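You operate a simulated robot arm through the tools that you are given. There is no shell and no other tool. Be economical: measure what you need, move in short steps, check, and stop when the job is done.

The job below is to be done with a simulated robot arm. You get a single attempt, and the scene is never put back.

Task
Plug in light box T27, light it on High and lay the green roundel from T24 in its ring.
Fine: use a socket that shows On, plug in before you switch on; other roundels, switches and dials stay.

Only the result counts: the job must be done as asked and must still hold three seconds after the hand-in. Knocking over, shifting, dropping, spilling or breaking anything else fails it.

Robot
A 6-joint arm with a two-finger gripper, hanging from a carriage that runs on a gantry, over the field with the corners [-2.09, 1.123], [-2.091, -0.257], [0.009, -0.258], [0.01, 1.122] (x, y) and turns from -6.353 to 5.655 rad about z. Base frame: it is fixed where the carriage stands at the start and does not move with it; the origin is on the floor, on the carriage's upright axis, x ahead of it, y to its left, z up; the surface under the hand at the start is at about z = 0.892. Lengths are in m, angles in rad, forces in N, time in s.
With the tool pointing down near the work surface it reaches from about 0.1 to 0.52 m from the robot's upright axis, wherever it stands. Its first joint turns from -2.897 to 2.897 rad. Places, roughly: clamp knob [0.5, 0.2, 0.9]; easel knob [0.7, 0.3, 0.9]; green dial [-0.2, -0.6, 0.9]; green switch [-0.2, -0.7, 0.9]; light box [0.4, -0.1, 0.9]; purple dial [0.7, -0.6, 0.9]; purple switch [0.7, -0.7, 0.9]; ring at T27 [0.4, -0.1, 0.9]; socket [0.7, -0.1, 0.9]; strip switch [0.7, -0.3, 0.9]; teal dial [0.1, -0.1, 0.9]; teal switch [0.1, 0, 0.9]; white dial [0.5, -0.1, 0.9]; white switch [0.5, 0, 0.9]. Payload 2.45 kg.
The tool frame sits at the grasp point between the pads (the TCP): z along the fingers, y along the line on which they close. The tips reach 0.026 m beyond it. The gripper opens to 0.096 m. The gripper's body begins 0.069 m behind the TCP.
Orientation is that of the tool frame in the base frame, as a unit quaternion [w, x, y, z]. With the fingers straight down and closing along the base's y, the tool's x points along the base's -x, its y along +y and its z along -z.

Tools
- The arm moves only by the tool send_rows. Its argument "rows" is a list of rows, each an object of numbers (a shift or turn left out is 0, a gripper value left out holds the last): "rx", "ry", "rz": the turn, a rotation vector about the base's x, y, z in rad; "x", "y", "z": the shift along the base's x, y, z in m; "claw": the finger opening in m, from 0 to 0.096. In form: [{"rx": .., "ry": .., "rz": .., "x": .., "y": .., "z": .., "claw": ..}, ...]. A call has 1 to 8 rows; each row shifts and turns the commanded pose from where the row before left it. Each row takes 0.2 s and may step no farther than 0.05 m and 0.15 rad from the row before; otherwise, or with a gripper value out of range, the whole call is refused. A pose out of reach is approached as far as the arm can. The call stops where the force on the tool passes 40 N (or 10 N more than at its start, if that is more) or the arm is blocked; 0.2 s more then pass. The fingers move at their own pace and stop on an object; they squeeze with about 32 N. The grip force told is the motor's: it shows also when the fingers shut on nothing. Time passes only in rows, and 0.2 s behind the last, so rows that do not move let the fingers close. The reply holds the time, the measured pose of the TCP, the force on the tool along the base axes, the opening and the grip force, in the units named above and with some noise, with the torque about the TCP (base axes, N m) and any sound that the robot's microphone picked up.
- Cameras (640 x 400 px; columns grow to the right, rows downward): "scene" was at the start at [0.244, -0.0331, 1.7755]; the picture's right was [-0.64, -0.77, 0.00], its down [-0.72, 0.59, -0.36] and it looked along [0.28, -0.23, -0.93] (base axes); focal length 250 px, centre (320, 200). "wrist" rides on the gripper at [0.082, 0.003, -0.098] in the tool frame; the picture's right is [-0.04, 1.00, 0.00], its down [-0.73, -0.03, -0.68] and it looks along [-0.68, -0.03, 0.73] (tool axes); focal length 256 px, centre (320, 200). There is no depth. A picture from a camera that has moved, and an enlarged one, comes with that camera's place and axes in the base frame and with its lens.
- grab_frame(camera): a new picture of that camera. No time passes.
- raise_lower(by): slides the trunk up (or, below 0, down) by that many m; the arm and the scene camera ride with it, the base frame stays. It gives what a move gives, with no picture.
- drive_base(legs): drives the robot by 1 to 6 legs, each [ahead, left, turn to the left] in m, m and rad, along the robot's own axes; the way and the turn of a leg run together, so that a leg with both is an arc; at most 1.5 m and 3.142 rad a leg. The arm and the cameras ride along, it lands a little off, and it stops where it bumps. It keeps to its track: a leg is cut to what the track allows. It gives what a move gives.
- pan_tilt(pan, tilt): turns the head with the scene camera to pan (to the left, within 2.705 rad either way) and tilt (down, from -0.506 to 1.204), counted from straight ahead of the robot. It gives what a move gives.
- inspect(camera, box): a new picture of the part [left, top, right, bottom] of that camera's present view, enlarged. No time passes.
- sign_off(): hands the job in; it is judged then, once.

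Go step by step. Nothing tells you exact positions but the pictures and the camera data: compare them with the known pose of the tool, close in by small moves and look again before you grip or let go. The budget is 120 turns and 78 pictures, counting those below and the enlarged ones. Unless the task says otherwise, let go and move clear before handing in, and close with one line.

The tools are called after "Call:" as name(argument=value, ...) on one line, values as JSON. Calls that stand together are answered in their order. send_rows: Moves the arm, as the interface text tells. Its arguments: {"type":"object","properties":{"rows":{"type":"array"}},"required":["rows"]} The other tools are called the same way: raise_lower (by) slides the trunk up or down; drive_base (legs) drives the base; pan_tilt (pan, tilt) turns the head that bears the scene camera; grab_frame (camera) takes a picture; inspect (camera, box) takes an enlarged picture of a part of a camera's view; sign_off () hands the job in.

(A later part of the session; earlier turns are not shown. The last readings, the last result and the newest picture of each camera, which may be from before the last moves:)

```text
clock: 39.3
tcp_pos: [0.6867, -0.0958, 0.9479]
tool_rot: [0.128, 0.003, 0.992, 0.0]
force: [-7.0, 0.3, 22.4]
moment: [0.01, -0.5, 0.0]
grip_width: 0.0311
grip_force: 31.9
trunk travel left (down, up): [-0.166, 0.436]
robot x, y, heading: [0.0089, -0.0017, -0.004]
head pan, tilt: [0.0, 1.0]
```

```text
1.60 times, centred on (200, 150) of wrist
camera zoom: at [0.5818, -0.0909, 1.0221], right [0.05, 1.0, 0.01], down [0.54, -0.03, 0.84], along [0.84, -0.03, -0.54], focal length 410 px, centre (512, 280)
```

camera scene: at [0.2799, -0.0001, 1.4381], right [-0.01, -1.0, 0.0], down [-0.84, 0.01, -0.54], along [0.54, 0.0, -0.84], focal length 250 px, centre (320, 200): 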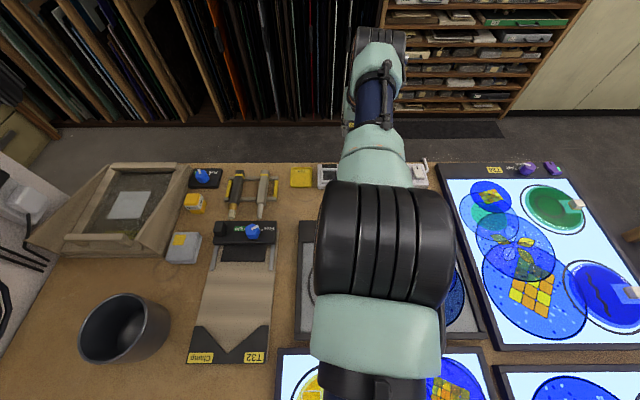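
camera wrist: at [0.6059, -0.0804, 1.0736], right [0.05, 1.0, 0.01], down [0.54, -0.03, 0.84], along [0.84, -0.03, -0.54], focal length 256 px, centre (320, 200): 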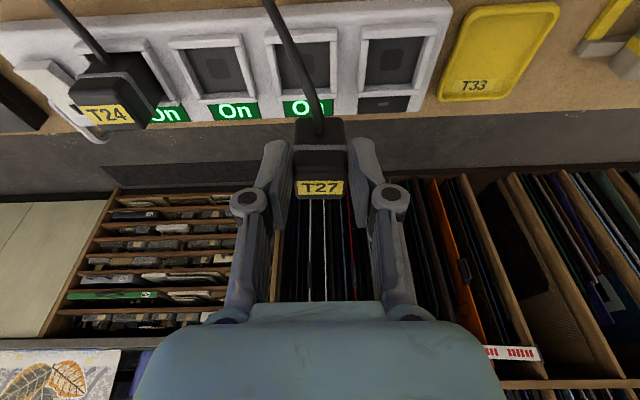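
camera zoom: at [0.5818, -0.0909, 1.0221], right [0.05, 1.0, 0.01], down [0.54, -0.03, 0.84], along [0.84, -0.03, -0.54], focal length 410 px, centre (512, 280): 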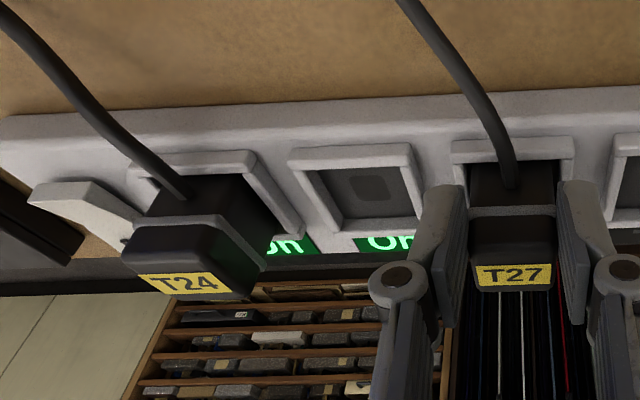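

The plug's height now matches T24's. I'll relax the push, open the fingers slightly and check how it sits.

Call:
send_rows(rows=[{"z": 0.003}, {"claw": 0.05}, {"claw": 0.05}, {"z": 0.03}, {"z": 0.03}])

Call:
inspect(camera="wrist", box=[100, 40, 420, 240])

```text
clock: 40.5
tcp_pos: [0.6835, -0.0964, 1.0103]
tool_rot: [0.125, 0.003, 0.992, 0.001]
force: [-0.2, 0.2, 0.8]
moment: [0.02, -0.02, 0.0]
grip_width: 0.05
grip_force: 0.0
trunk travel left (down, up): [-0.166, 0.436]
robot x, y, heading: [0.0099, -0.0031, -0.005]
head pan, tilt: [0.0, 1.0]
```

```text
2.00 times, centred on (260, 140) of wrist
camera zoom: at [0.5793, -0.0933, 1.0853], right [0.05, 1.0, 0.01], down [0.54, -0.03, 0.84], along [0.84, -0.03, -0.54], focal length 512 px, centre (440, 320)
```

zoom: 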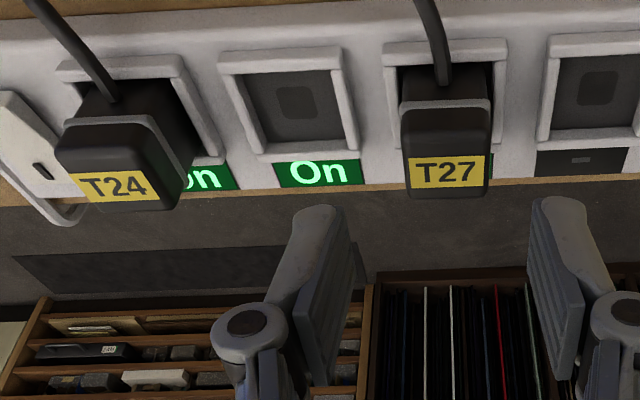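

T27's plug now sits just like T24's. I'll raise the trunk, bring the tool back upright and over the dial.

Call:
raise_lower(by=0.2)

Call:
send_rows(rows=[{"z": -0.04, "ry": 0.125, "x": -0.03}, {"z": -0.04, "ry": 0.125, "x": -0.04}, {"z": -0.03, "x": -0.045}, {"x": -0.04}, {}])

Call:
grab_frame(camera="wrist")

```text
clock: 42.7
tcp_pos: [0.6819, -0.097, 1.2102]
tool_rot: [0.126, 0.003, 0.992, 0.0]
force: [0.0, 0.0, 0.6]
moment: [0.01, 0.0, -0.04]
grip_width: 0.05
grip_force: 0.1
trunk travel left (down, up): [-0.366, 0.236]
robot x, y, heading: [0.0071, -0.0006, -0.004]
head pan, tilt: [0.0, 1.0]
```

```text
refused: row 2 steps farther than a row can; nothing moved
```

```text
42 pictures are left
camera wrist: at [0.5792, -0.0933, 1.2852], right [0.05, 1.0, 0.01], down [0.54, -0.03, 0.84], along [0.84, -0.03, -0.54], focal length 256 px, centre (320, 200)
```

wrist: 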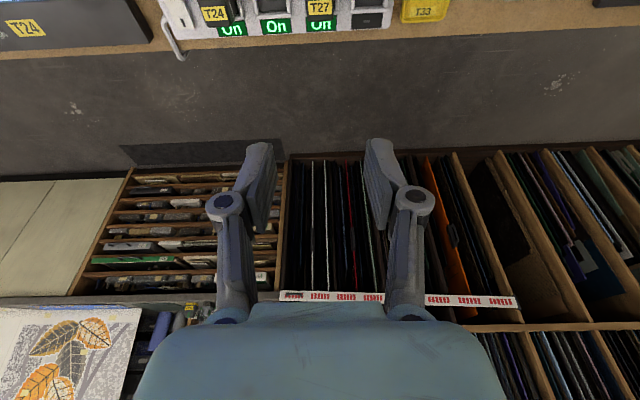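

The move was refused for step size; I'll split it into smaller rows.

Call:
send_rows(rows=[{"z": -0.03, "ry": 0.125, "x": -0.03}, {"z": -0.03, "ry": 0.125, "x": -0.035}, {"z": -0.03, "x": -0.035}, {"x": -0.04}, {"x": -0.03}, {}])

Call:
grab_frame(camera="wrist")

```text
clock: 44.1
tcp_pos: [0.5762, -0.107, 1.0761]
tool_rot: [0.001, 0.004, 1.0, 0.0]
force: [-0.1, 0.4, 0.3]
moment: [0.01, 0.01, 0.01]
grip_width: 0.0499
grip_force: 0.1
out of reach, approached as far as the arm can: row 2, 3, 4, 5
trunk travel left (down, up): [-0.366, 0.236]
robot x, y, heading: [0.006, -0.0003, -0.007]
head pan, tilt: [0.0, 1.0]
```

```text
41 pictures are left
camera wrist: at [0.4938, -0.1031, 1.1732], right [0.05, 1.0, 0.0], down [0.73, -0.03, 0.68], along [0.68, -0.03, -0.73], focal length 256 px, centre (320, 200)
```

wrist: 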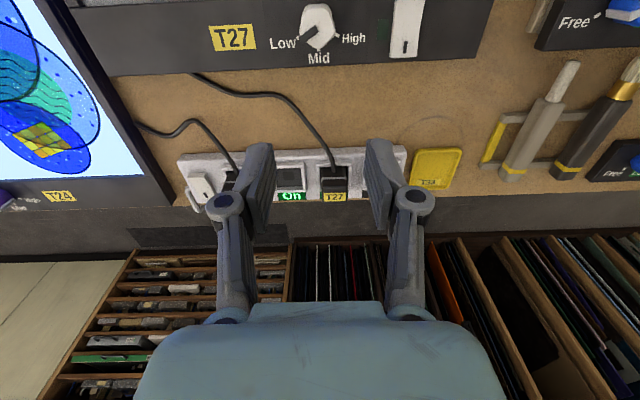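

There's an inner reach limit at this trunk height; I'll raise the trunk a bit and lower the arm while moving in. First a closer look at the dial.

Call:
inspect(camera="wrist", box=[200, 0, 440, 80])

Call:
raise_lower(by=0.05)

Call:
send_rows(rows=[{"z": -0.045}, {"z": -0.04, "x": -0.02}, {"z": -0.01, "x": -0.045}, {"x": -0.04}, {}])

Call:
grab_frame(camera="wrist")

```text
2.67 times, centred on (320, 40) of wrist
camera zoom: at [0.4938, -0.1031, 1.1732], right [0.05, 1.0, 0.0], down [0.73, -0.03, 0.68], along [0.68, -0.03, -0.73], focal length 683 px, centre (320, 627)
```

zoom: 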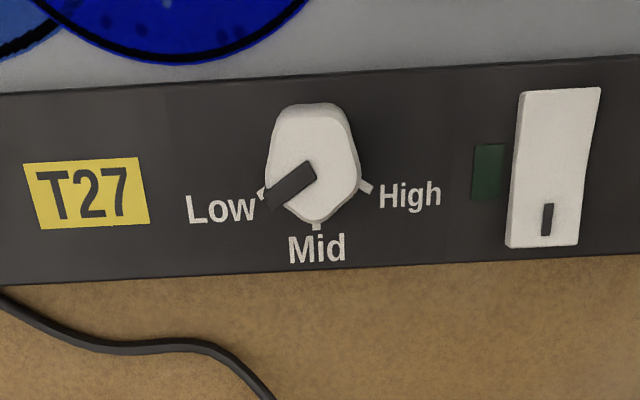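

```text
clock: 45.0
tcp_pos: [0.5763, -0.1068, 1.1251]
tool_rot: [0.002, 0.004, 1.0, 0.001]
force: [0.0, -0.5, -0.3]
moment: [-0.02, 0.0, -0.03]
grip_width: 0.0499
grip_force: 0.1
trunk travel left (down, up): [-0.416, 0.186]
robot x, y, heading: [0.0085, -0.0032, -0.008]
head pan, tilt: [0.0, 1.0]
```

```text
clock: 46.2
tcp_pos: [0.4699, -0.1064, 1.0314]
tool_rot: [0.001, 0.004, 1.0, 0.0]
force: [-0.3, 0.0, 0.4]
moment: [-0.01, 0.0, 0.02]
grip_width: 0.0502
grip_force: 0.0
trunk travel left (down, up): [-0.416, 0.186]
robot x, y, heading: [0.0083, -0.0026, -0.005]
head pan, tilt: [0.0, 1.0]
```

```text
39 pictures are left
camera wrist: at [0.3878, -0.1025, 1.1299], right [0.05, 1.0, 0.0], down [0.73, -0.03, 0.68], along [0.68, -0.03, -0.73], focal length 256 px, centre (320, 200)
```

wrist: 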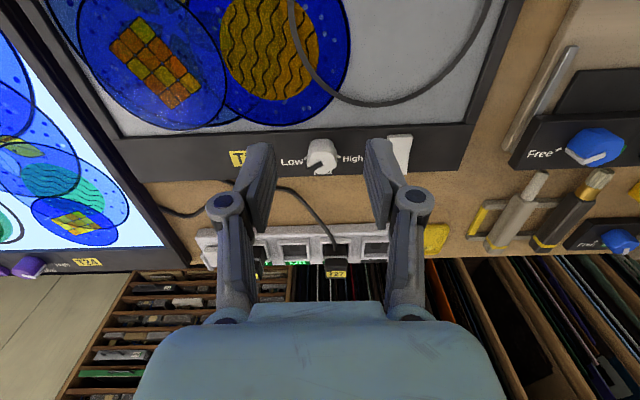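

The dial's black pointer is on Low; High is about 120° counter-clockwise. I'll move above the dial at about (0.532, -0.107) and turn the gripper by -60°.

Call:
send_rows(rows=[{"x": 0.03, "rz": -0.15, "claw": 0.06}, {"x": 0.032, "rz": -0.15}, {"rz": -0.15}, {"rz": -0.15}, {"rz": -0.15}, {"rz": -0.15}, {"rz": -0.147, "z": -0.02}, {}])

Call:
grab_frame(camera="wrist")

```text
clock: 48.0
tcp_pos: [0.5328, -0.1061, 1.0102]
tool_rot: [0.001, 0.504, 0.864, 0.0]
force: [-0.6, 0.3, 0.5]
moment: [-0.03, -0.02, -0.02]
grip_width: 0.0603
grip_force: 0.0
trunk travel left (down, up): [-0.416, 0.186]
robot x, y, heading: [0.0098, 0.0014, -0.003]
head pan, tilt: [0.0, 1.0]
```

```text
38 pictures are left
camera wrist: at [0.4944, -0.0332, 1.1089], right [0.89, 0.46, 0.0], down [0.34, -0.65, 0.68], along [0.31, -0.6, -0.73], focal length 256 px, centre (320, 200)
```

wrist: 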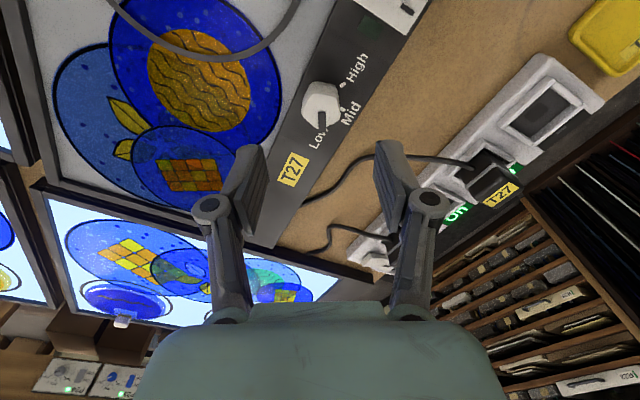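

The dial is nearly below the TCP. I'll descend partway and check the alignment.

Call:
send_rows(rows=[{"z": -0.04, "y": 0.001}, {"z": -0.02}, {}])

Call:
grab_frame(camera="wrist")

```text
clock: 48.8
tcp_pos: [0.5336, -0.1049, 0.9522]
tool_rot: [0.001, 0.503, 0.864, -0.001]
force: [0.4, -0.4, 0.3]
moment: [-0.01, 0.01, -0.03]
grip_width: 0.06
grip_force: 0.1
trunk travel left (down, up): [-0.416, 0.186]
robot x, y, heading: [0.009, -0.0009, -0.009]
head pan, tilt: [0.0, 1.0]
```

```text
37 pictures are left
camera wrist: at [0.4958, -0.0324, 1.05], right [0.89, 0.46, 0.0], down [0.34, -0.65, 0.68], along [0.31, -0.6, -0.73], focal length 256 px, centre (320, 200)
```

wrist: 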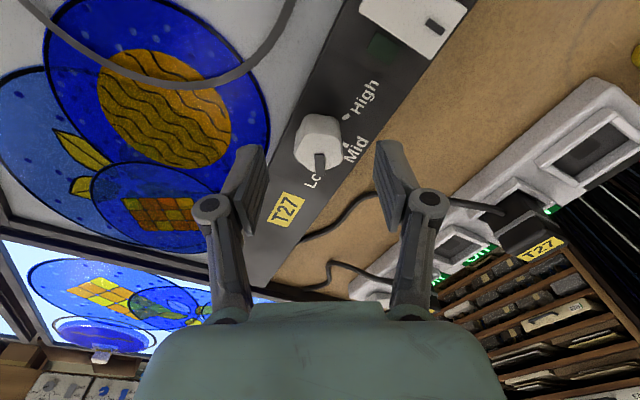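

The knob is centred between the fingers. I'll go down gently until around it.

Call:
send_rows(rows=[{"z": -0.012, "y": -0.001}, {"z": -0.008}, {"z": -0.004}, {}])

Call:
grab_frame(camera="wrist")

```text
clock: 49.8
tcp_pos: [0.5317, -0.1077, 0.9268]
tool_rot: [0.002, 0.503, 0.864, 0.0]
force: [0.0, 0.1, 0.1]
moment: [0.03, 0.0, -0.01]
grip_width: 0.0601
grip_force: 0.0
trunk travel left (down, up): [-0.416, 0.186]
robot x, y, heading: [0.0052, -0.0008, -0.007]
head pan, tilt: [0.0, 1.0]
```

```text
36 pictures are left
camera wrist: at [0.4952, -0.034, 1.0244], right [0.89, 0.46, 0.0], down [0.34, -0.65, 0.68], along [0.31, -0.6, -0.73], focal length 256 px, centre (320, 200)
```

wrist: 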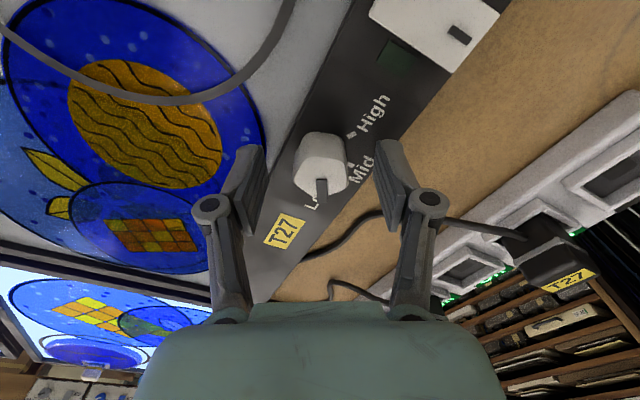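

The knob top is about z=0.907, so I'll go about 9 mm lower under force watch, then close.

Call:
send_rows(rows=[{"z": -0.004, "y": 0.0015}, {"z": -0.003}, {"z": -0.003}, {}])

```text
clock: 50.8
tcp_pos: [0.5333, -0.1054, 0.9164]
tool_rot: [0.0, 0.503, 0.864, -0.001]
force: [0.6, -0.9, 0.2]
moment: [-0.01, -0.03, 0.01]
grip_width: 0.0601
grip_force: 0.1
trunk travel left (down, up): [-0.416, 0.186]
robot x, y, heading: [0.0089, -0.0027, -0.005]
head pan, tilt: [0.0, 1.0]
```

Call:
send_rows(rows=[{"claw": 0.03}, {"claw": 0.015}, {"claw": 0.015}, {"claw": 0.015}])

Call:
inspect(camera="wrist", box=[220, 90, 420, 240])

```text
clock: 51.8
tcp_pos: [0.5346, -0.1071, 0.9189]
tool_rot: [0.001, 0.503, 0.864, -0.001]
force: [-6.6, -1.4, 15.2]
moment: [0.23, 0.53, -0.05]
grip_width: 0.0294
grip_force: 44.8
trunk travel left (down, up): [-0.416, 0.186]
robot x, y, heading: [0.0106, -0.0024, -0.008]
head pan, tilt: [0.0, 1.0]
stopped in row 4: the force on the tool passed its limit at 41 N (the readings are from after the stop); the commanded pose is now the measured one
```

```text
2.67 times, centred on (320, 165) of wrist
camera zoom: at [0.496, -0.0336, 1.0164], right [0.89, 0.46, 0.0], down [0.34, -0.65, 0.68], along [0.31, -0.61, -0.73], focal length 683 px, centre (320, 293)
```

zoom: 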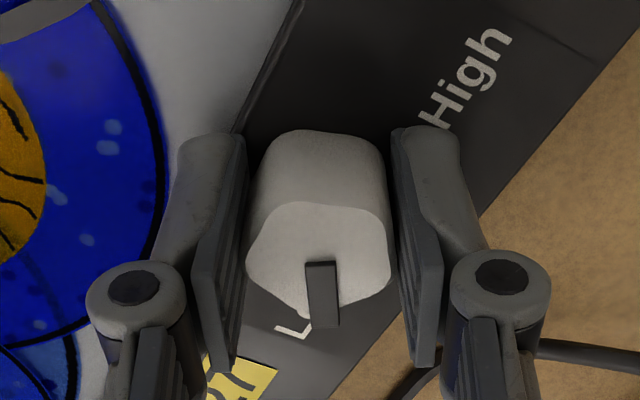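

The grip holds the knob but pushes on the panel; I'll rise a few mm to relieve it.

Call:
send_rows(rows=[{"claw": 0.04}, {"z": 0.003}, {"claw": 0.02}, {"claw": 0.02}, {"claw": 0.02}])

```text
clock: 53.0
tcp_pos: [0.5334, -0.1055, 0.9196]
tool_rot: [0.001, 0.503, 0.864, -0.001]
force: [2.7, -2.2, -8.0]
moment: [0.12, 0.16, -0.03]
grip_width: 0.0295
grip_force: 45.3
trunk travel left (down, up): [-0.416, 0.186]
robot x, y, heading: [0.0065, 0.0012, -0.011]
head pan, tilt: [0.0, 1.0]
```

A stable grip with modest force now. I'll start turning counter-clockwise.

Call:
send_rows(rows=[{"rz": 0.12}, {"rz": 0.13}, {"rz": 0.13}, {"rz": 0.13}])

Call:
inspect(camera="wrist", box=[220, 90, 420, 240])

```text
clock: 54.0
tcp_pos: [0.5325, -0.1063, 0.92]
tool_rot: [0.0, 0.269, 0.963, -0.001]
force: [4.5, -7.1, -20.8]
moment: [-0.01, 0.07, 0.0]
grip_width: 0.0293
grip_force: 44.7
trunk travel left (down, up): [-0.416, 0.186]
robot x, y, heading: [0.0119, -0.0026, -0.005]
head pan, tilt: [0.0, 1.0]
```

```text
2.67 times, centred on (320, 165) of wrist
camera zoom: at [0.4642, -0.0613, 1.0181], right [0.55, 0.84, 0.0], down [0.61, -0.4, 0.68], along [0.57, -0.38, -0.73], focal length 683 px, centre (320, 293)
```

zoom: 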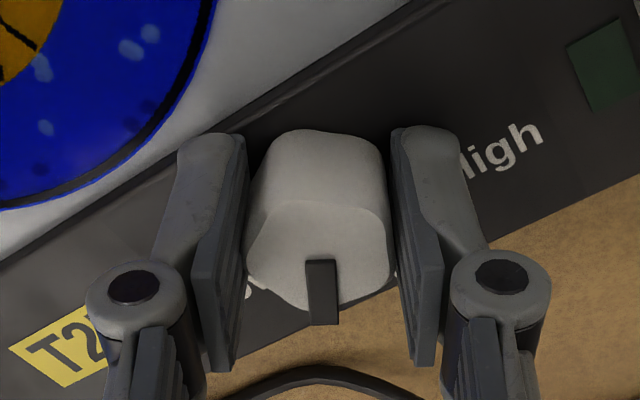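

The knob turns with the gripper. I'll relax the slight upward pull and continue.

Call:
send_rows(rows=[{"rz": 0.14, "z": -0.0015}, {"rz": 0.14}, {"rz": 0.14}, {"rz": 0.14}, {"rz": 0.14}, {"rz": 0.14}])

Call:
send_rows(rows=[{"rz": 0.14}, {"rz": 0.14}, {"rz": 0.14}, {"rz": 0.14}, {"rz": 0.14}])

Call:
inspect(camera="wrist", box=[220, 90, 420, 240])

```text
clock: 55.4
tcp_pos: [0.5323, -0.1084, 0.9195]
tool_rot: [0.001, -0.148, 0.989, 0.0]
force: [-18.7, -6.1, 25.6]
moment: [-0.39, 0.53, -0.05]
grip_width: 0.0291
grip_force: 44.9
trunk travel left (down, up): [-0.416, 0.186]
robot x, y, heading: [0.0109, -0.0012, -0.003]
head pan, tilt: [0.0, 1.0]
```

```text
clock: 56.6
tcp_pos: [0.5327, -0.1098, 0.92]
tool_rot: [0.001, -0.479, 0.878, -0.001]
force: [-12.3, -7.8, 30.9]
moment: [0.01, 0.05, -0.03]
grip_width: 0.0295
grip_force: 44.9
trunk travel left (down, up): [-0.416, 0.186]
robot x, y, heading: [0.0086, 0.0002, -0.003]
head pan, tilt: [0.0, 1.0]
```

```text
2.67 times, centred on (320, 165) of wrist
camera zoom: at [0.4862, -0.1752, 1.0178], right [-0.82, 0.57, 0.0], down [0.42, 0.6, 0.68], along [0.39, 0.56, -0.73], focal length 683 px, centre (320, 293)
```

zoom: 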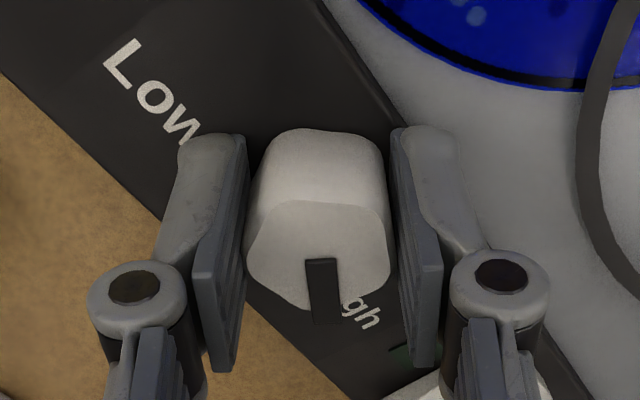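

The pointer is at High's mark now. I'll add a touch, release, rise and check.

Call:
send_rows(rows=[{"rz": 0.05, "z": 0.001}, {"claw": 0.06}, {"claw": 0.06}, {"z": 0.04}, {"z": 0.04}, {}])

Call:
grab_frame(camera="wrist")

```text
clock: 58.0
tcp_pos: [0.5331, -0.1066, 1.0054]
tool_rot: [0.001, -0.499, 0.866, 0.002]
force: [-0.5, 0.2, 0.4]
moment: [0.0, -0.01, 0.0]
grip_width: 0.0601
grip_force: 0.0
trunk travel left (down, up): [-0.416, 0.186]
robot x, y, heading: [0.0076, 0.0007, -0.01]
head pan, tilt: [0.0, 1.0]
```

```text
32 pictures are left
camera wrist: at [0.4893, -0.1768, 1.1032], right [-0.84, 0.54, 0.0], down [0.39, 0.62, 0.68], along [0.36, 0.58, -0.73], focal length 256 px, centre (320, 200)
```

wrist: 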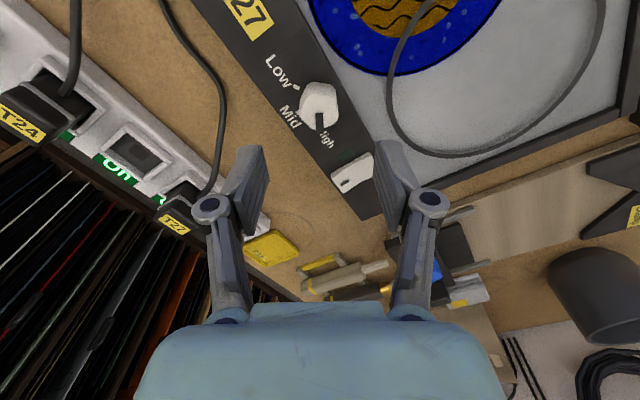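

Dial pointer is at High. Now I'll turn back and move over the switch to look at its rocker.

Call:
send_rows(rows=[{"rz": -0.15, "y": 0.015}, {"rz": -0.15, "y": 0.015}, {"rz": -0.15, "y": 0.015}, {"rz": -0.15, "y": 0.015}, {"rz": -0.15, "y": 0.015}, {"rz": -0.15, "y": 0.01}, {"rz": -0.145, "claw": 0.0}, {}])

Call:
inspect(camera="wrist", box=[140, 40, 460, 240])

```text
clock: 59.8
tcp_pos: [0.5335, -0.0202, 1.0006]
tool_rot: [0.002, 0.0, 1.0, 0.0]
force: [0.1, -0.4, -0.3]
moment: [-0.01, 0.0, -0.01]
grip_width: 0.0
grip_force: 25.5
trunk travel left (down, up): [-0.416, 0.186]
robot x, y, heading: [0.0052, 0.0037, -0.009]
head pan, tilt: [0.0, 1.0]
```

```text
2.00 times, centred on (300, 140) of wrist
camera zoom: at [0.4514, -0.0172, 1.0996], right [0.04, 1.0, 0.0], down [0.73, -0.03, 0.68], along [0.68, -0.03, -0.73], focal length 512 px, centre (360, 320)
```

zoom: 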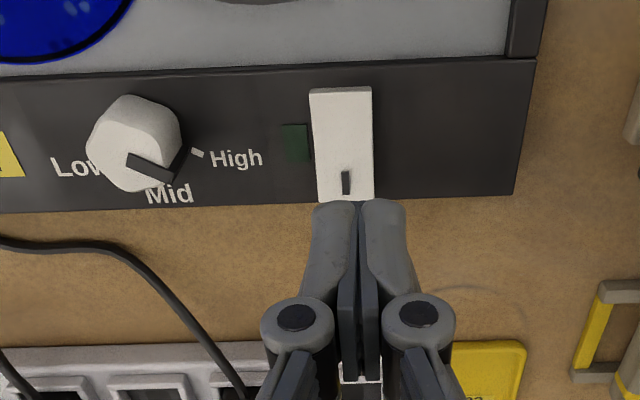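

The pointer looks right on High. I need the rocker's state: comparing T27's switch with lit boxes' switches.

Call:
inspect(camera="wrist", box=[270, 70, 350, 150])

Call:
pan_tilt(pan=-0.5, tilt=1.1)

Call:
grab_frame(camera="scene")

```text
5.00 times, centred on (310, 110) of wrist
camera zoom: at [0.4514, -0.0172, 1.0996], right [0.04, 1.0, 0.0], down [0.73, -0.03, 0.68], along [0.68, -0.03, -0.73], focal length 1280 px, centre (370, 650)
```

zoom: 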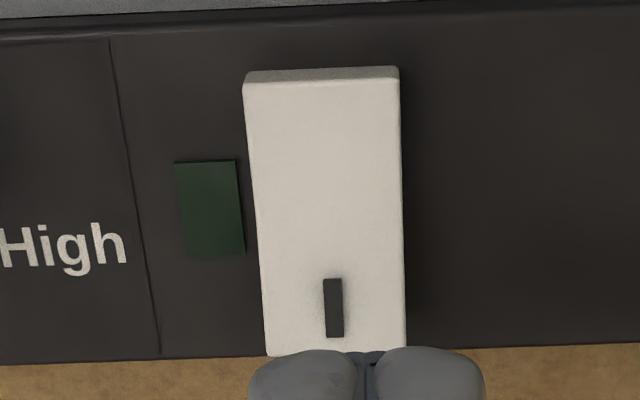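

```text
clock: 60.8
tcp_pos: [0.5337, -0.0207, 1.0013]
tool_rot: [0.001, -0.001, 1.0, 0.0]
force: [-0.4, -0.9, 0.5]
moment: [0.01, 0.01, 0.03]
grip_width: 0.0003
grip_force: 29.0
trunk travel left (down, up): [-0.416, 0.186]
robot x, y, heading: [0.0069, 0.002, -0.012]
head pan, tilt: [-0.499, 1.1]
```

```text
29 pictures are left
camera scene: at [0.2653, -0.0302, 1.6815], right [-0.48, -0.88, 0.0], down [-0.78, 0.43, -0.45], along [0.4, -0.22, -0.89], focal length 250 px, centre (320, 200)
```

scene: 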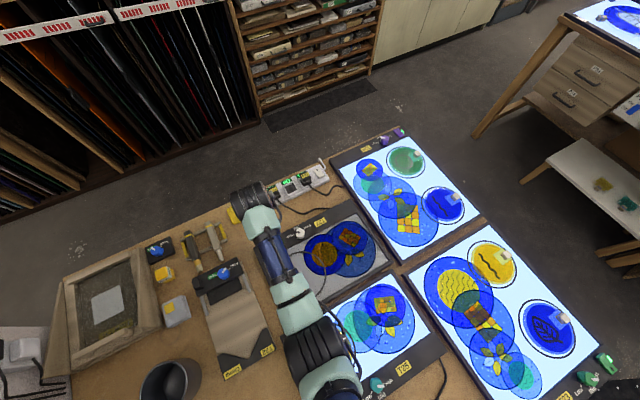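

The dash end (+x) is raised, so pressing it should switch on. I'll position the closed fingertips over that end and press down gently.

Call:
send_rows(rows=[{"x": 0.019, "y": -0.008}, {"z": -0.03}, {"z": -0.015}, {}])

Call:
inspect(camera="wrist", box=[220, 80, 420, 220])

```text
clock: 61.8
tcp_pos: [0.552, -0.0278, 0.957]
tool_rot: [0.002, 0.0, 1.0, -0.001]
force: [-0.1, -0.1, -0.2]
moment: [0.02, 0.04, -0.02]
grip_width: 0.0
grip_force: 28.7
trunk travel left (down, up): [-0.416, 0.186]
robot x, y, heading: [0.0074, -0.0011, -0.003]
head pan, tilt: [-0.499, 1.1]
```

```text
2.86 times, centred on (320, 150) of wrist
camera zoom: at [0.4703, -0.0252, 1.0559], right [0.04, 1.0, 0.0], down [0.73, -0.03, 0.68], along [0.68, -0.03, -0.73], focal length 731 px, centre (320, 343)
```

zoom: 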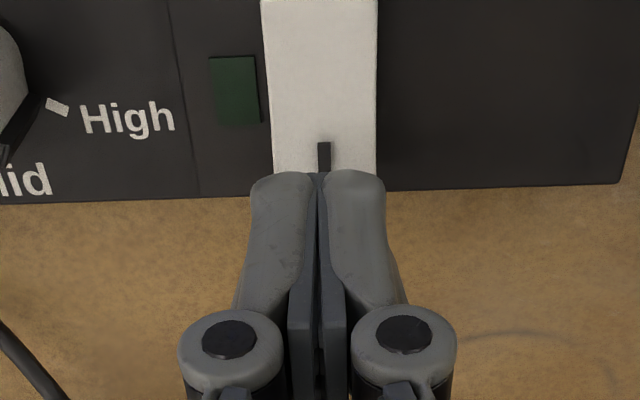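

Aligned laterally. I'll press down in small steps.

Call:
send_rows(rows=[{"z": -0.01}, {"z": -0.008}, {"z": -0.006}, {"z": -0.004}, {"z": -0.004}])

Call:
grab_frame(camera="wrist")

```text
clock: 63.1
tcp_pos: [0.5542, -0.0287, 0.9286]
tool_rot: [0.003, -0.001, 1.0, 0.0]
force: [-7.6, 1.5, 17.6]
moment: [0.04, 0.41, -0.03]
grip_width: 0.0061
grip_force: 28.2
trunk travel left (down, up): [-0.416, 0.186]
robot x, y, heading: [0.0064, -0.0012, -0.008]
head pan, tilt: [-0.499, 1.1]
stopped in row 5: the force on the tool passed its limit at 49 N (the readings are from after the stop); the commanded pose is now the measured one
```

```text
27 pictures are left
camera wrist: at [0.4725, -0.0247, 1.026], right [0.04, 1.0, 0.0], down [0.73, -0.03, 0.68], along [0.68, -0.03, -0.73], focal length 256 px, centre (320, 200)
```

wrist: 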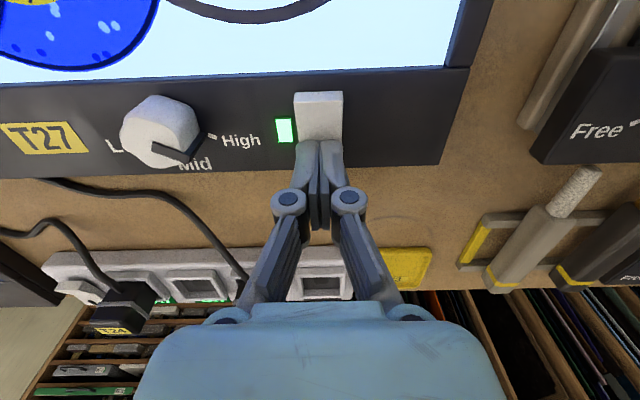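

T27 is lit and its indicator is green. I'll lift off, return to open gripper and drive the carriage toward the T24 side for the green roundel.

Call:
send_rows(rows=[{"z": 0.04}, {"z": 0.045}, {"z": 0.045, "x": -0.02, "claw": 0.06}, {}])

Call:
drive_base(legs=[[0.0, -0.255, 0.0]])

Call:
pan_tilt(pan=-0.45, tilt=0.95)

Call:
grab_frame(camera="scene")

```text
clock: 64.1
tcp_pos: [0.5349, -0.0292, 1.0566]
tool_rot: [0.002, -0.001, 1.0, 0.0]
force: [-0.2, -0.9, 0.7]
moment: [-0.04, -0.02, 0.01]
grip_width: 0.0602
grip_force: 0.0
trunk travel left (down, up): [-0.416, 0.186]
robot x, y, heading: [0.0097, -0.0004, -0.014]
head pan, tilt: [-0.499, 1.1]
```

```text
clock: 65.9
tcp_pos: [0.5332, -0.2832, 1.0557]
tool_rot: [0.003, 0.0, 1.0, 0.001]
force: [-1.0, -0.4, 0.2]
moment: [0.0, -0.01, -0.04]
grip_width: 0.0599
grip_force: 0.0
trunk travel left (down, up): [-0.416, 0.186]
robot x, y, heading: [0.0085, -0.2536, -0.007]
head pan, tilt: [-0.499, 1.1]
```

```text
clock: 66.6
tcp_pos: [0.5326, -0.2829, 1.0575]
tool_rot: [0.002, 0.0, 1.0, -0.001]
force: [-0.2, -0.5, 0.2]
moment: [0.04, 0.02, 0.02]
grip_width: 0.0598
grip_force: 0.0
trunk travel left (down, up): [-0.416, 0.186]
robot x, y, heading: [0.0097, -0.2554, -0.006]
head pan, tilt: [-0.45, 0.949]
```

```text
26 pictures are left
camera scene: at [0.2731, -0.285, 1.6917], right [-0.44, -0.9, 0.0], down [-0.73, 0.36, -0.58], along [0.52, -0.26, -0.81], focal length 250 px, centre (320, 200)
```

scene: 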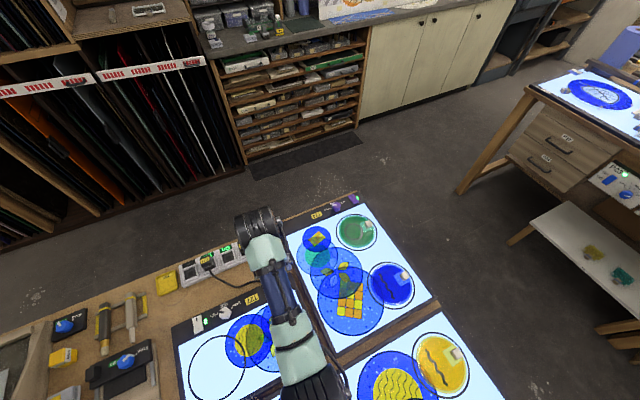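

Call:
inspect(camera="scene", box=[300, 190, 420, 265])

Call:
inspect(camera="scene", box=[160, 290, 320, 400])

```text
5.33 times, centred on (360, 228) of scene
camera zoom: at [0.2731, -0.285, 1.6917], right [-0.44, -0.9, 0.0], down [-0.73, 0.36, -0.58], along [0.52, -0.26, -0.81], focal length 1332 px, centre (107, 53)
```

zoom: 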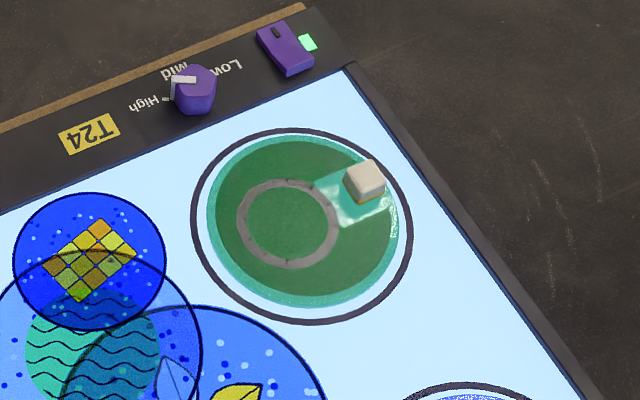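

```text
3.64 times, centred on (240, 345) of scene
camera zoom: at [0.2731, -0.285, 1.6917], right [-0.44, -0.9, 0.0], down [-0.73, 0.36, -0.58], along [0.52, -0.26, -0.81], focal length 908 px, centre (611, -327)
```

zoom: 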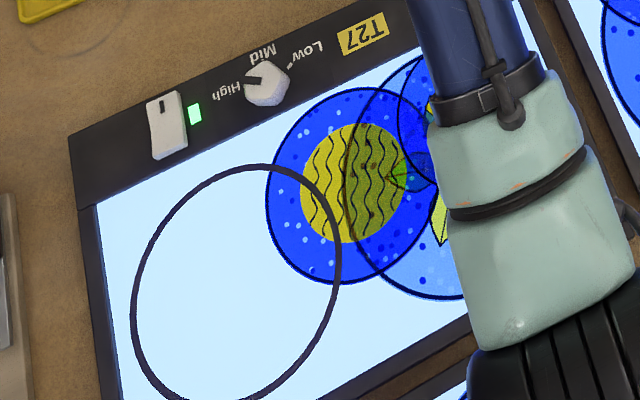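

T24's green roundel centre is at about (0.598, -0.598) with its handle block toward -y at about (0.60, -0.643). I'll swing the arm there, tilted outward as for the plug, without overreaching.

Call:
send_rows(rows=[{"y": -0.045, "z": 0.01}, {"y": -0.045, "z": 0.01}, {"y": -0.045, "z": 0.01}, {"y": -0.045, "z": 0.01, "ry": -0.06}, {"y": -0.045, "z": 0.01, "ry": -0.06}, {"y": -0.045, "z": 0.01, "ry": -0.06}, {"y": -0.045, "z": 0.01, "ry": -0.07}, {}])

Call:
grab_frame(camera="wrist")

```text
clock: 68.4
tcp_pos: [0.534, -0.5982, 1.1279]
tool_rot: [0.127, -0.001, 0.992, 0.0]
force: [-0.8, 0.3, -0.3]
moment: [0.08, 0.01, 0.04]
grip_width: 0.0601
grip_force: 0.1
trunk travel left (down, up): [-0.416, 0.186]
robot x, y, heading: [0.0084, -0.2546, -0.002]
head pan, tilt: [-0.45, 0.949]
```

```text
23 pictures are left
camera wrist: at [0.4295, -0.5934, 1.2027], right [0.04, 1.0, 0.01], down [0.54, -0.03, 0.84], along [0.84, -0.03, -0.54], focal length 256 px, centre (320, 200)
```

wrist: 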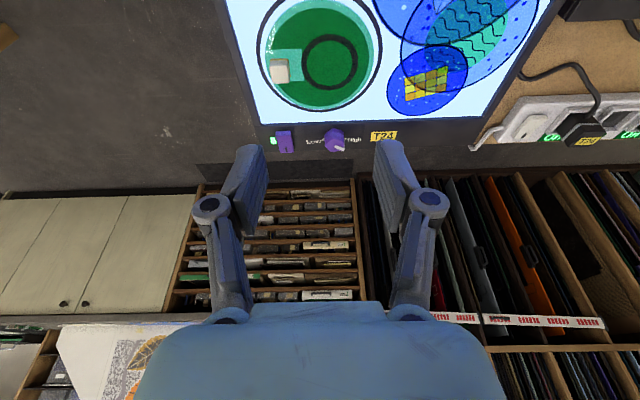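

The handle is confirmed near (0.597, -0.644). I'll add a bit more tilt for reach margin, move over it at height, then lower the trunk.

Call:
send_rows(rows=[{"y": -0.023, "x": 0.015, "z": 0.03, "ry": -0.1}, {"y": -0.023, "x": 0.02, "z": 0.03}, {"z": 0.015, "x": 0.01}, {}])

Call:
raise_lower(by=-0.2)

Call:
grab_frame(camera="wrist")

```text
clock: 69.4
tcp_pos: [0.579, -0.6445, 1.2033]
tool_rot: [0.178, 0.0, 0.984, 0.0]
force: [0.1, -0.5, 1.2]
moment: [-0.04, 0.03, -0.01]
grip_width: 0.0601
grip_force: 0.1
trunk travel left (down, up): [-0.416, 0.186]
robot x, y, heading: [0.0055, -0.2561, -0.009]
head pan, tilt: [-0.45, 0.949]
```

```text
clock: 71.6
tcp_pos: [0.5776, -0.6448, 1.003]
tool_rot: [0.177, 0.0, 0.984, 0.001]
force: [1.1, -0.3, -0.1]
moment: [-0.01, -0.05, 0.0]
grip_width: 0.0603
grip_force: 0.0
trunk travel left (down, up): [-0.216, 0.386]
robot x, y, heading: [0.0122, -0.2527, -0.005]
head pan, tilt: [-0.45, 0.949]
```

```text
22 pictures are left
camera wrist: at [0.4674, -0.6406, 1.0676], right [0.04, 1.0, 0.01], down [0.45, -0.03, 0.89], along [0.89, -0.03, -0.45], focal length 256 px, centre (320, 200)
```

wrist: 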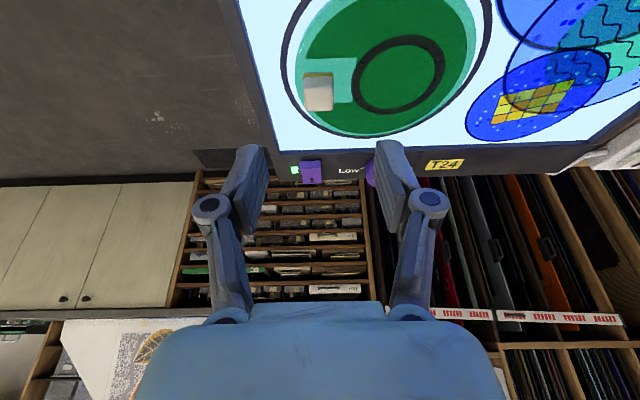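

Laterally aligned. I'll descend to just above the handle and look again.

Call:
send_rows(rows=[{"x": 0.006, "z": -0.03}, {"x": 0.008, "z": -0.025}, {}])

Call:
grab_frame(camera="wrist")

```text
clock: 72.4
tcp_pos: [0.5905, -0.6435, 0.95]
tool_rot: [0.177, -0.001, 0.984, 0.0]
force: [-0.6, -0.8, 0.6]
moment: [-0.02, 0.03, 0.02]
grip_width: 0.0601
grip_force: 0.0
trunk travel left (down, up): [-0.216, 0.386]
robot x, y, heading: [0.0094, -0.2548, -0.006]
head pan, tilt: [-0.45, 0.949]
```

```text
21 pictures are left
camera wrist: at [0.4798, -0.6404, 1.0129], right [0.04, 1.0, 0.01], down [0.45, -0.03, 0.89], along [0.89, -0.03, -0.45], focal length 256 px, centre (320, 200)
```

wrist: 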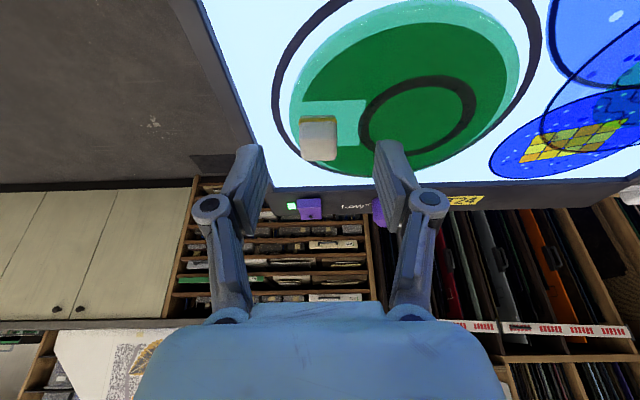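

The block spans about x 0.597–0.61, top z≈0.92. I'll move out 1 cm, go down around it and close.

Call:
send_rows(rows=[{"x": 0.01, "y": -0.001}, {"z": -0.012}, {"z": -0.008}, {}])

Call:
grab_frame(camera="wrist")

```text
clock: 73.4
tcp_pos: [0.6016, -0.6438, 0.9283]
tool_rot: [0.177, 0.0, 0.984, 0.0]
force: [0.2, -0.1, -0.9]
moment: [0.04, 0.03, 0.04]
grip_width: 0.0599
grip_force: 0.0
trunk travel left (down, up): [-0.216, 0.386]
robot x, y, heading: [0.0071, -0.2478, -0.005]
head pan, tilt: [-0.45, 0.949]
```

```text
20 pictures are left
camera wrist: at [0.491, -0.6407, 0.9914], right [0.04, 1.0, 0.01], down [0.45, -0.03, 0.89], along [0.89, -0.03, -0.45], focal length 256 px, centre (320, 200)
```

wrist: 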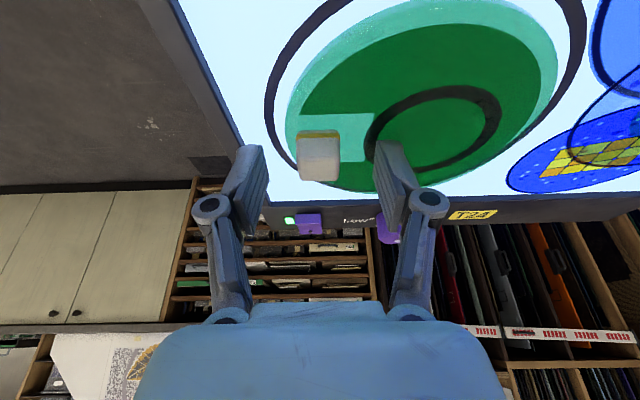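

The block is between the fingertips. I'll rise 2 mm (closing dips the tips slightly) and close.

Call:
send_rows(rows=[{"z": 0.002}, {"claw": 0.03}, {"claw": 0.012}, {"claw": 0.012}, {"claw": 0.012}])

Call:
inspect(camera="wrist", box=[220, 80, 420, 220])

```text
clock: 74.6
tcp_pos: [0.6021, -0.6444, 0.9289]
tool_rot: [0.178, 0.0, 0.984, 0.0]
force: [-0.6, 0.9, 0.5]
moment: [0.04, 0.0, -0.03]
grip_width: 0.0212
grip_force: 31.9
trunk travel left (down, up): [-0.216, 0.386]
robot x, y, heading: [0.0099, -0.2553, -0.01]
head pan, tilt: [-0.45, 0.949]
```

```text
2.86 times, centred on (320, 150) of wrist
camera zoom: at [0.4913, -0.6404, 0.9934], right [0.04, 1.0, 0.01], down [0.45, -0.03, 0.89], along [0.89, -0.03, -0.45], focal length 731 px, centre (320, 343)
```

zoom: 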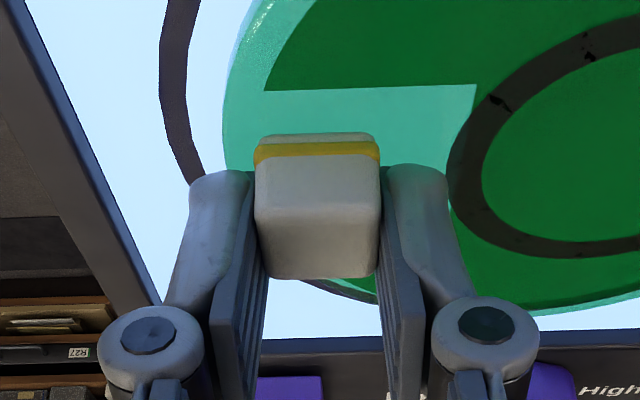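

Gripped at 0.021. I'll lift straight up and check that the roundel comes along level.

Call:
send_rows(rows=[{"z": 0.01}, {"z": 0.015}, {"z": 0.015}, {}])

Call:
raise_lower(by=0.09)

Call:
grab_frame(camera="wrist")

Call:
grab_frame(camera="scene")

```text
clock: 75.6
tcp_pos: [0.5999, -0.6436, 0.9683]
tool_rot: [0.177, 0.0, 0.984, -0.001]
force: [0.3, -0.3, -0.5]
moment: [-0.05, -0.01, 0.01]
grip_width: 0.0212
grip_force: 32.4
trunk travel left (down, up): [-0.216, 0.386]
robot x, y, heading: [0.0057, -0.2575, -0.005]
head pan, tilt: [-0.45, 0.949]
```

```text
clock: 76.8
tcp_pos: [0.6002, -0.6443, 1.0595]
tool_rot: [0.176, 0.0, 0.984, 0.001]
force: [0.0, 0.7, -1.2]
moment: [-0.06, 0.0, 0.01]
grip_width: 0.0211
grip_force: 31.6
trunk travel left (down, up): [-0.306, 0.296]
robot x, y, heading: [0.0095, -0.2555, -0.007]
head pan, tilt: [-0.45, 0.949]
```

```text
18 pictures are left
camera wrist: at [0.4895, -0.6408, 1.1235], right [0.04, 1.0, 0.01], down [0.45, -0.03, 0.89], along [0.89, -0.03, -0.45], focal length 256 px, centre (320, 200)
```

wrist: 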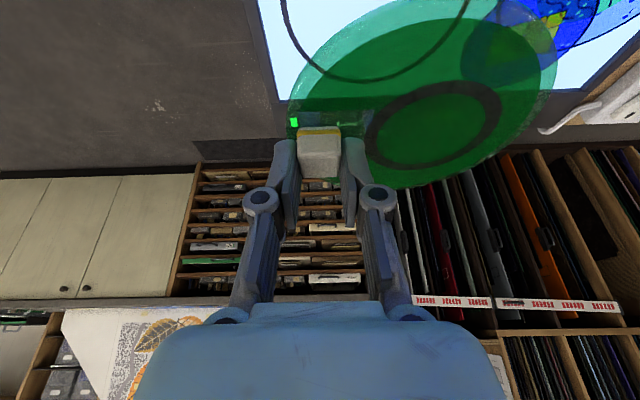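

```text
17 pictures are left
camera scene: at [0.273, -0.285, 1.5817], right [-0.44, -0.9, 0.0], down [-0.73, 0.36, -0.58], along [0.52, -0.26, -0.81], focal length 250 px, centre (320, 200)
```

scene: 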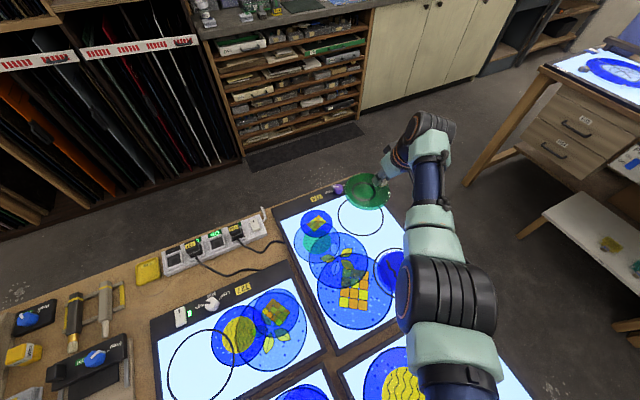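

The roundel hangs level. T27's ring centre is near (0.411, -0.049), so I'll carry it there by driving the carriage with the arm held still.

Call:
drive_base(legs=[[-0.183, 0.0, 0.0], [0.0, 0.549, 0.0]])

Call:
pan_tilt(pan=-0.1, tilt=0.95)

Call:
grab_frame(camera="scene")

Call:
grab_frame(camera="wrist")

```text
clock: 81.1
tcp_pos: [0.4189, -0.105, 1.0599]
tool_rot: [0.177, 0.004, 0.984, -0.001]
force: [1.1, 0.3, -0.9]
moment: [-0.06, 0.0, 0.01]
grip_width: 0.0212
grip_force: 32.2
trunk travel left (down, up): [-0.306, 0.296]
robot x, y, heading: [-0.1741, 0.2892, -0.015]
head pan, tilt: [-0.45, 0.949]
```

```text
clock: 81.9
tcp_pos: [0.42, -0.1048, 1.0595]
tool_rot: [0.177, 0.003, 0.984, 0.0]
force: [-1.0, -0.1, -1.6]
moment: [-0.03, 0.02, -0.03]
grip_width: 0.0211
grip_force: 31.7
trunk travel left (down, up): [-0.306, 0.296]
robot x, y, heading: [-0.1724, 0.2909, -0.012]
head pan, tilt: [-0.099, 0.949]
```

```text
16 pictures are left
camera scene: at [0.1011, 0.2807, 1.5817], right [-0.12, -0.99, 0.0], down [-0.81, 0.09, -0.58], along [0.58, -0.07, -0.81], focal length 250 px, centre (320, 200)
```

scene: 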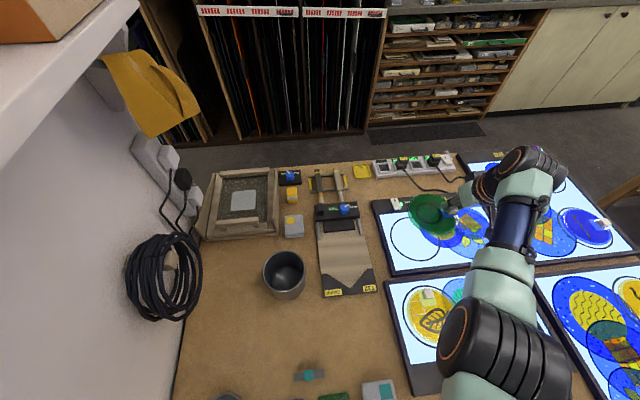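

```text
15 pictures are left
camera wrist: at [0.3078, -0.1011, 1.1237], right [0.04, 1.0, 0.01], down [0.45, -0.03, 0.89], along [0.89, -0.03, -0.45], focal length 256 px, centre (320, 200)
```

wrist: 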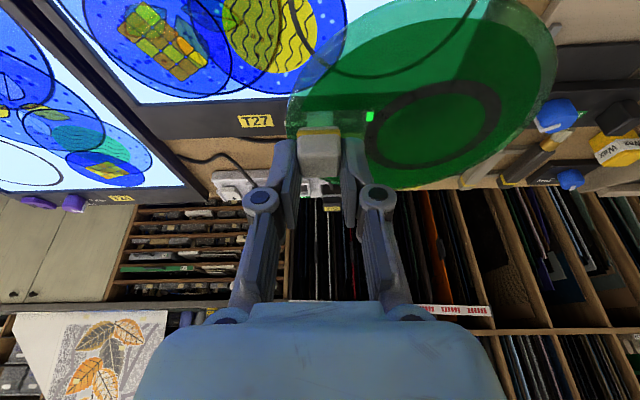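

I'll enlarge the scene view to fix the ring and roundel centres.

Call:
inspect(camera="scene", box=[370, 185, 490, 285])

```text
4.00 times, centred on (430, 235) of scene
camera zoom: at [0.1011, 0.2807, 1.5817], right [-0.12, -0.99, 0.0], down [-0.81, 0.09, -0.58], along [0.58, -0.07, -0.81], focal length 999 px, centre (-120, 60)
```

zoom: 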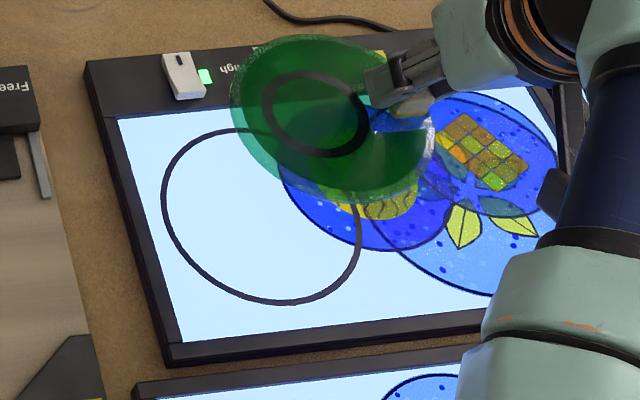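

Ring centre (0.412, -0.050), roundel centre about (0.414, -0.0545): nearly aligned. I'll make the small correction and lower by the trunk.

Call:
send_rows(rows=[{"x": -0.002, "y": 0.0045}, {}])

Call:
raise_lower(by=-0.11)

Call:
inspect(camera="scene", box=[350, 145, 510, 265])

```text
clock: 82.5
tcp_pos: [0.4165, -0.1011, 1.0598]
tool_rot: [0.176, 0.003, 0.984, 0.0]
force: [-0.6, -0.3, -0.9]
moment: [-0.08, 0.02, 0.01]
grip_width: 0.0212
grip_force: 31.9
trunk travel left (down, up): [-0.306, 0.296]
robot x, y, heading: [-0.1686, 0.2856, -0.018]
head pan, tilt: [-0.099, 0.949]
```

```text
clock: 84.0
tcp_pos: [0.4164, -0.1011, 0.9496]
tool_rot: [0.177, 0.004, 0.984, -0.001]
force: [0.6, -0.4, -1.5]
moment: [-0.08, 0.01, -0.03]
grip_width: 0.0213
grip_force: 32.0
trunk travel left (down, up): [-0.196, 0.406]
robot x, y, heading: [-0.1725, 0.2889, -0.009]
head pan, tilt: [-0.099, 0.949]
```

```text
3.33 times, centred on (430, 205) of scene
camera zoom: at [0.1011, 0.2807, 1.4718], right [-0.11, -0.99, 0.0], down [-0.81, 0.09, -0.58], along [0.58, -0.07, -0.81], focal length 832 px, centre (-47, 183)
```

zoom: 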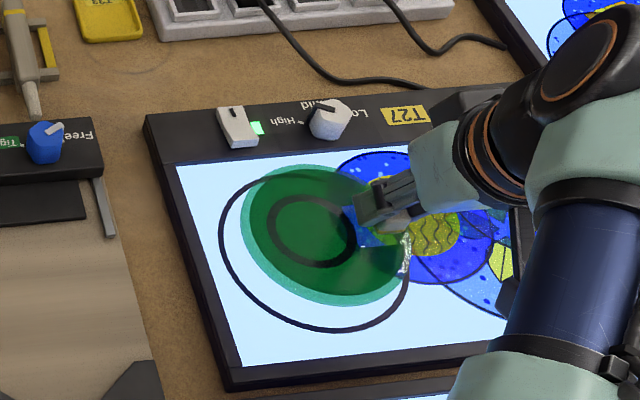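

Accounting for height, the roundel will land about 4 mm off centre; I'll correct by that and lower.

Call:
send_rows(rows=[{"x": -0.003, "y": 0.0035, "z": -0.008}, {"z": -0.006}, {"z": -0.004}, {}])

Call:
inspect(camera="scene", box=[350, 145, 510, 265])

```text
clock: 85.0
tcp_pos: [0.4135, -0.0974, 0.9317]
tool_rot: [0.177, 0.003, 0.984, -0.001]
force: [-0.3, 0.9, -1.7]
moment: [-0.1, -0.01, 0.0]
grip_width: 0.0213
grip_force: 31.7
trunk travel left (down, up): [-0.196, 0.406]
robot x, y, heading: [-0.1696, 0.2883, -0.02]
head pan, tilt: [-0.099, 0.949]
```

```text
3.33 times, centred on (430, 205) of scene
camera zoom: at [0.1011, 0.2808, 1.4717], right [-0.11, -0.99, 0.0], down [-0.81, 0.09, -0.58], along [0.58, -0.07, -0.81], focal length 832 px, centre (-47, 183)
```

zoom: 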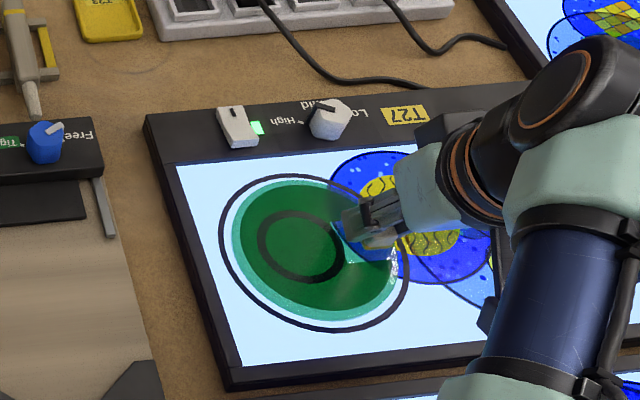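

The roundel sits concentric in the ring. I'll lower the last millimetres until contact.

Call:
send_rows(rows=[{"z": -0.0015}, {"z": -0.0015}, {}])

```text
clock: 85.8
tcp_pos: [0.412, -0.0978, 0.9298]
tool_rot: [0.177, 0.004, 0.984, -0.001]
force: [-2.5, 0.3, 5.2]
moment: [0.1, 0.37, -0.02]
grip_width: 0.021
grip_force: 31.8
trunk travel left (down, up): [-0.196, 0.406]
robot x, y, heading: [-0.173, 0.2886, -0.016]
head pan, tilt: [-0.099, 0.949]
```

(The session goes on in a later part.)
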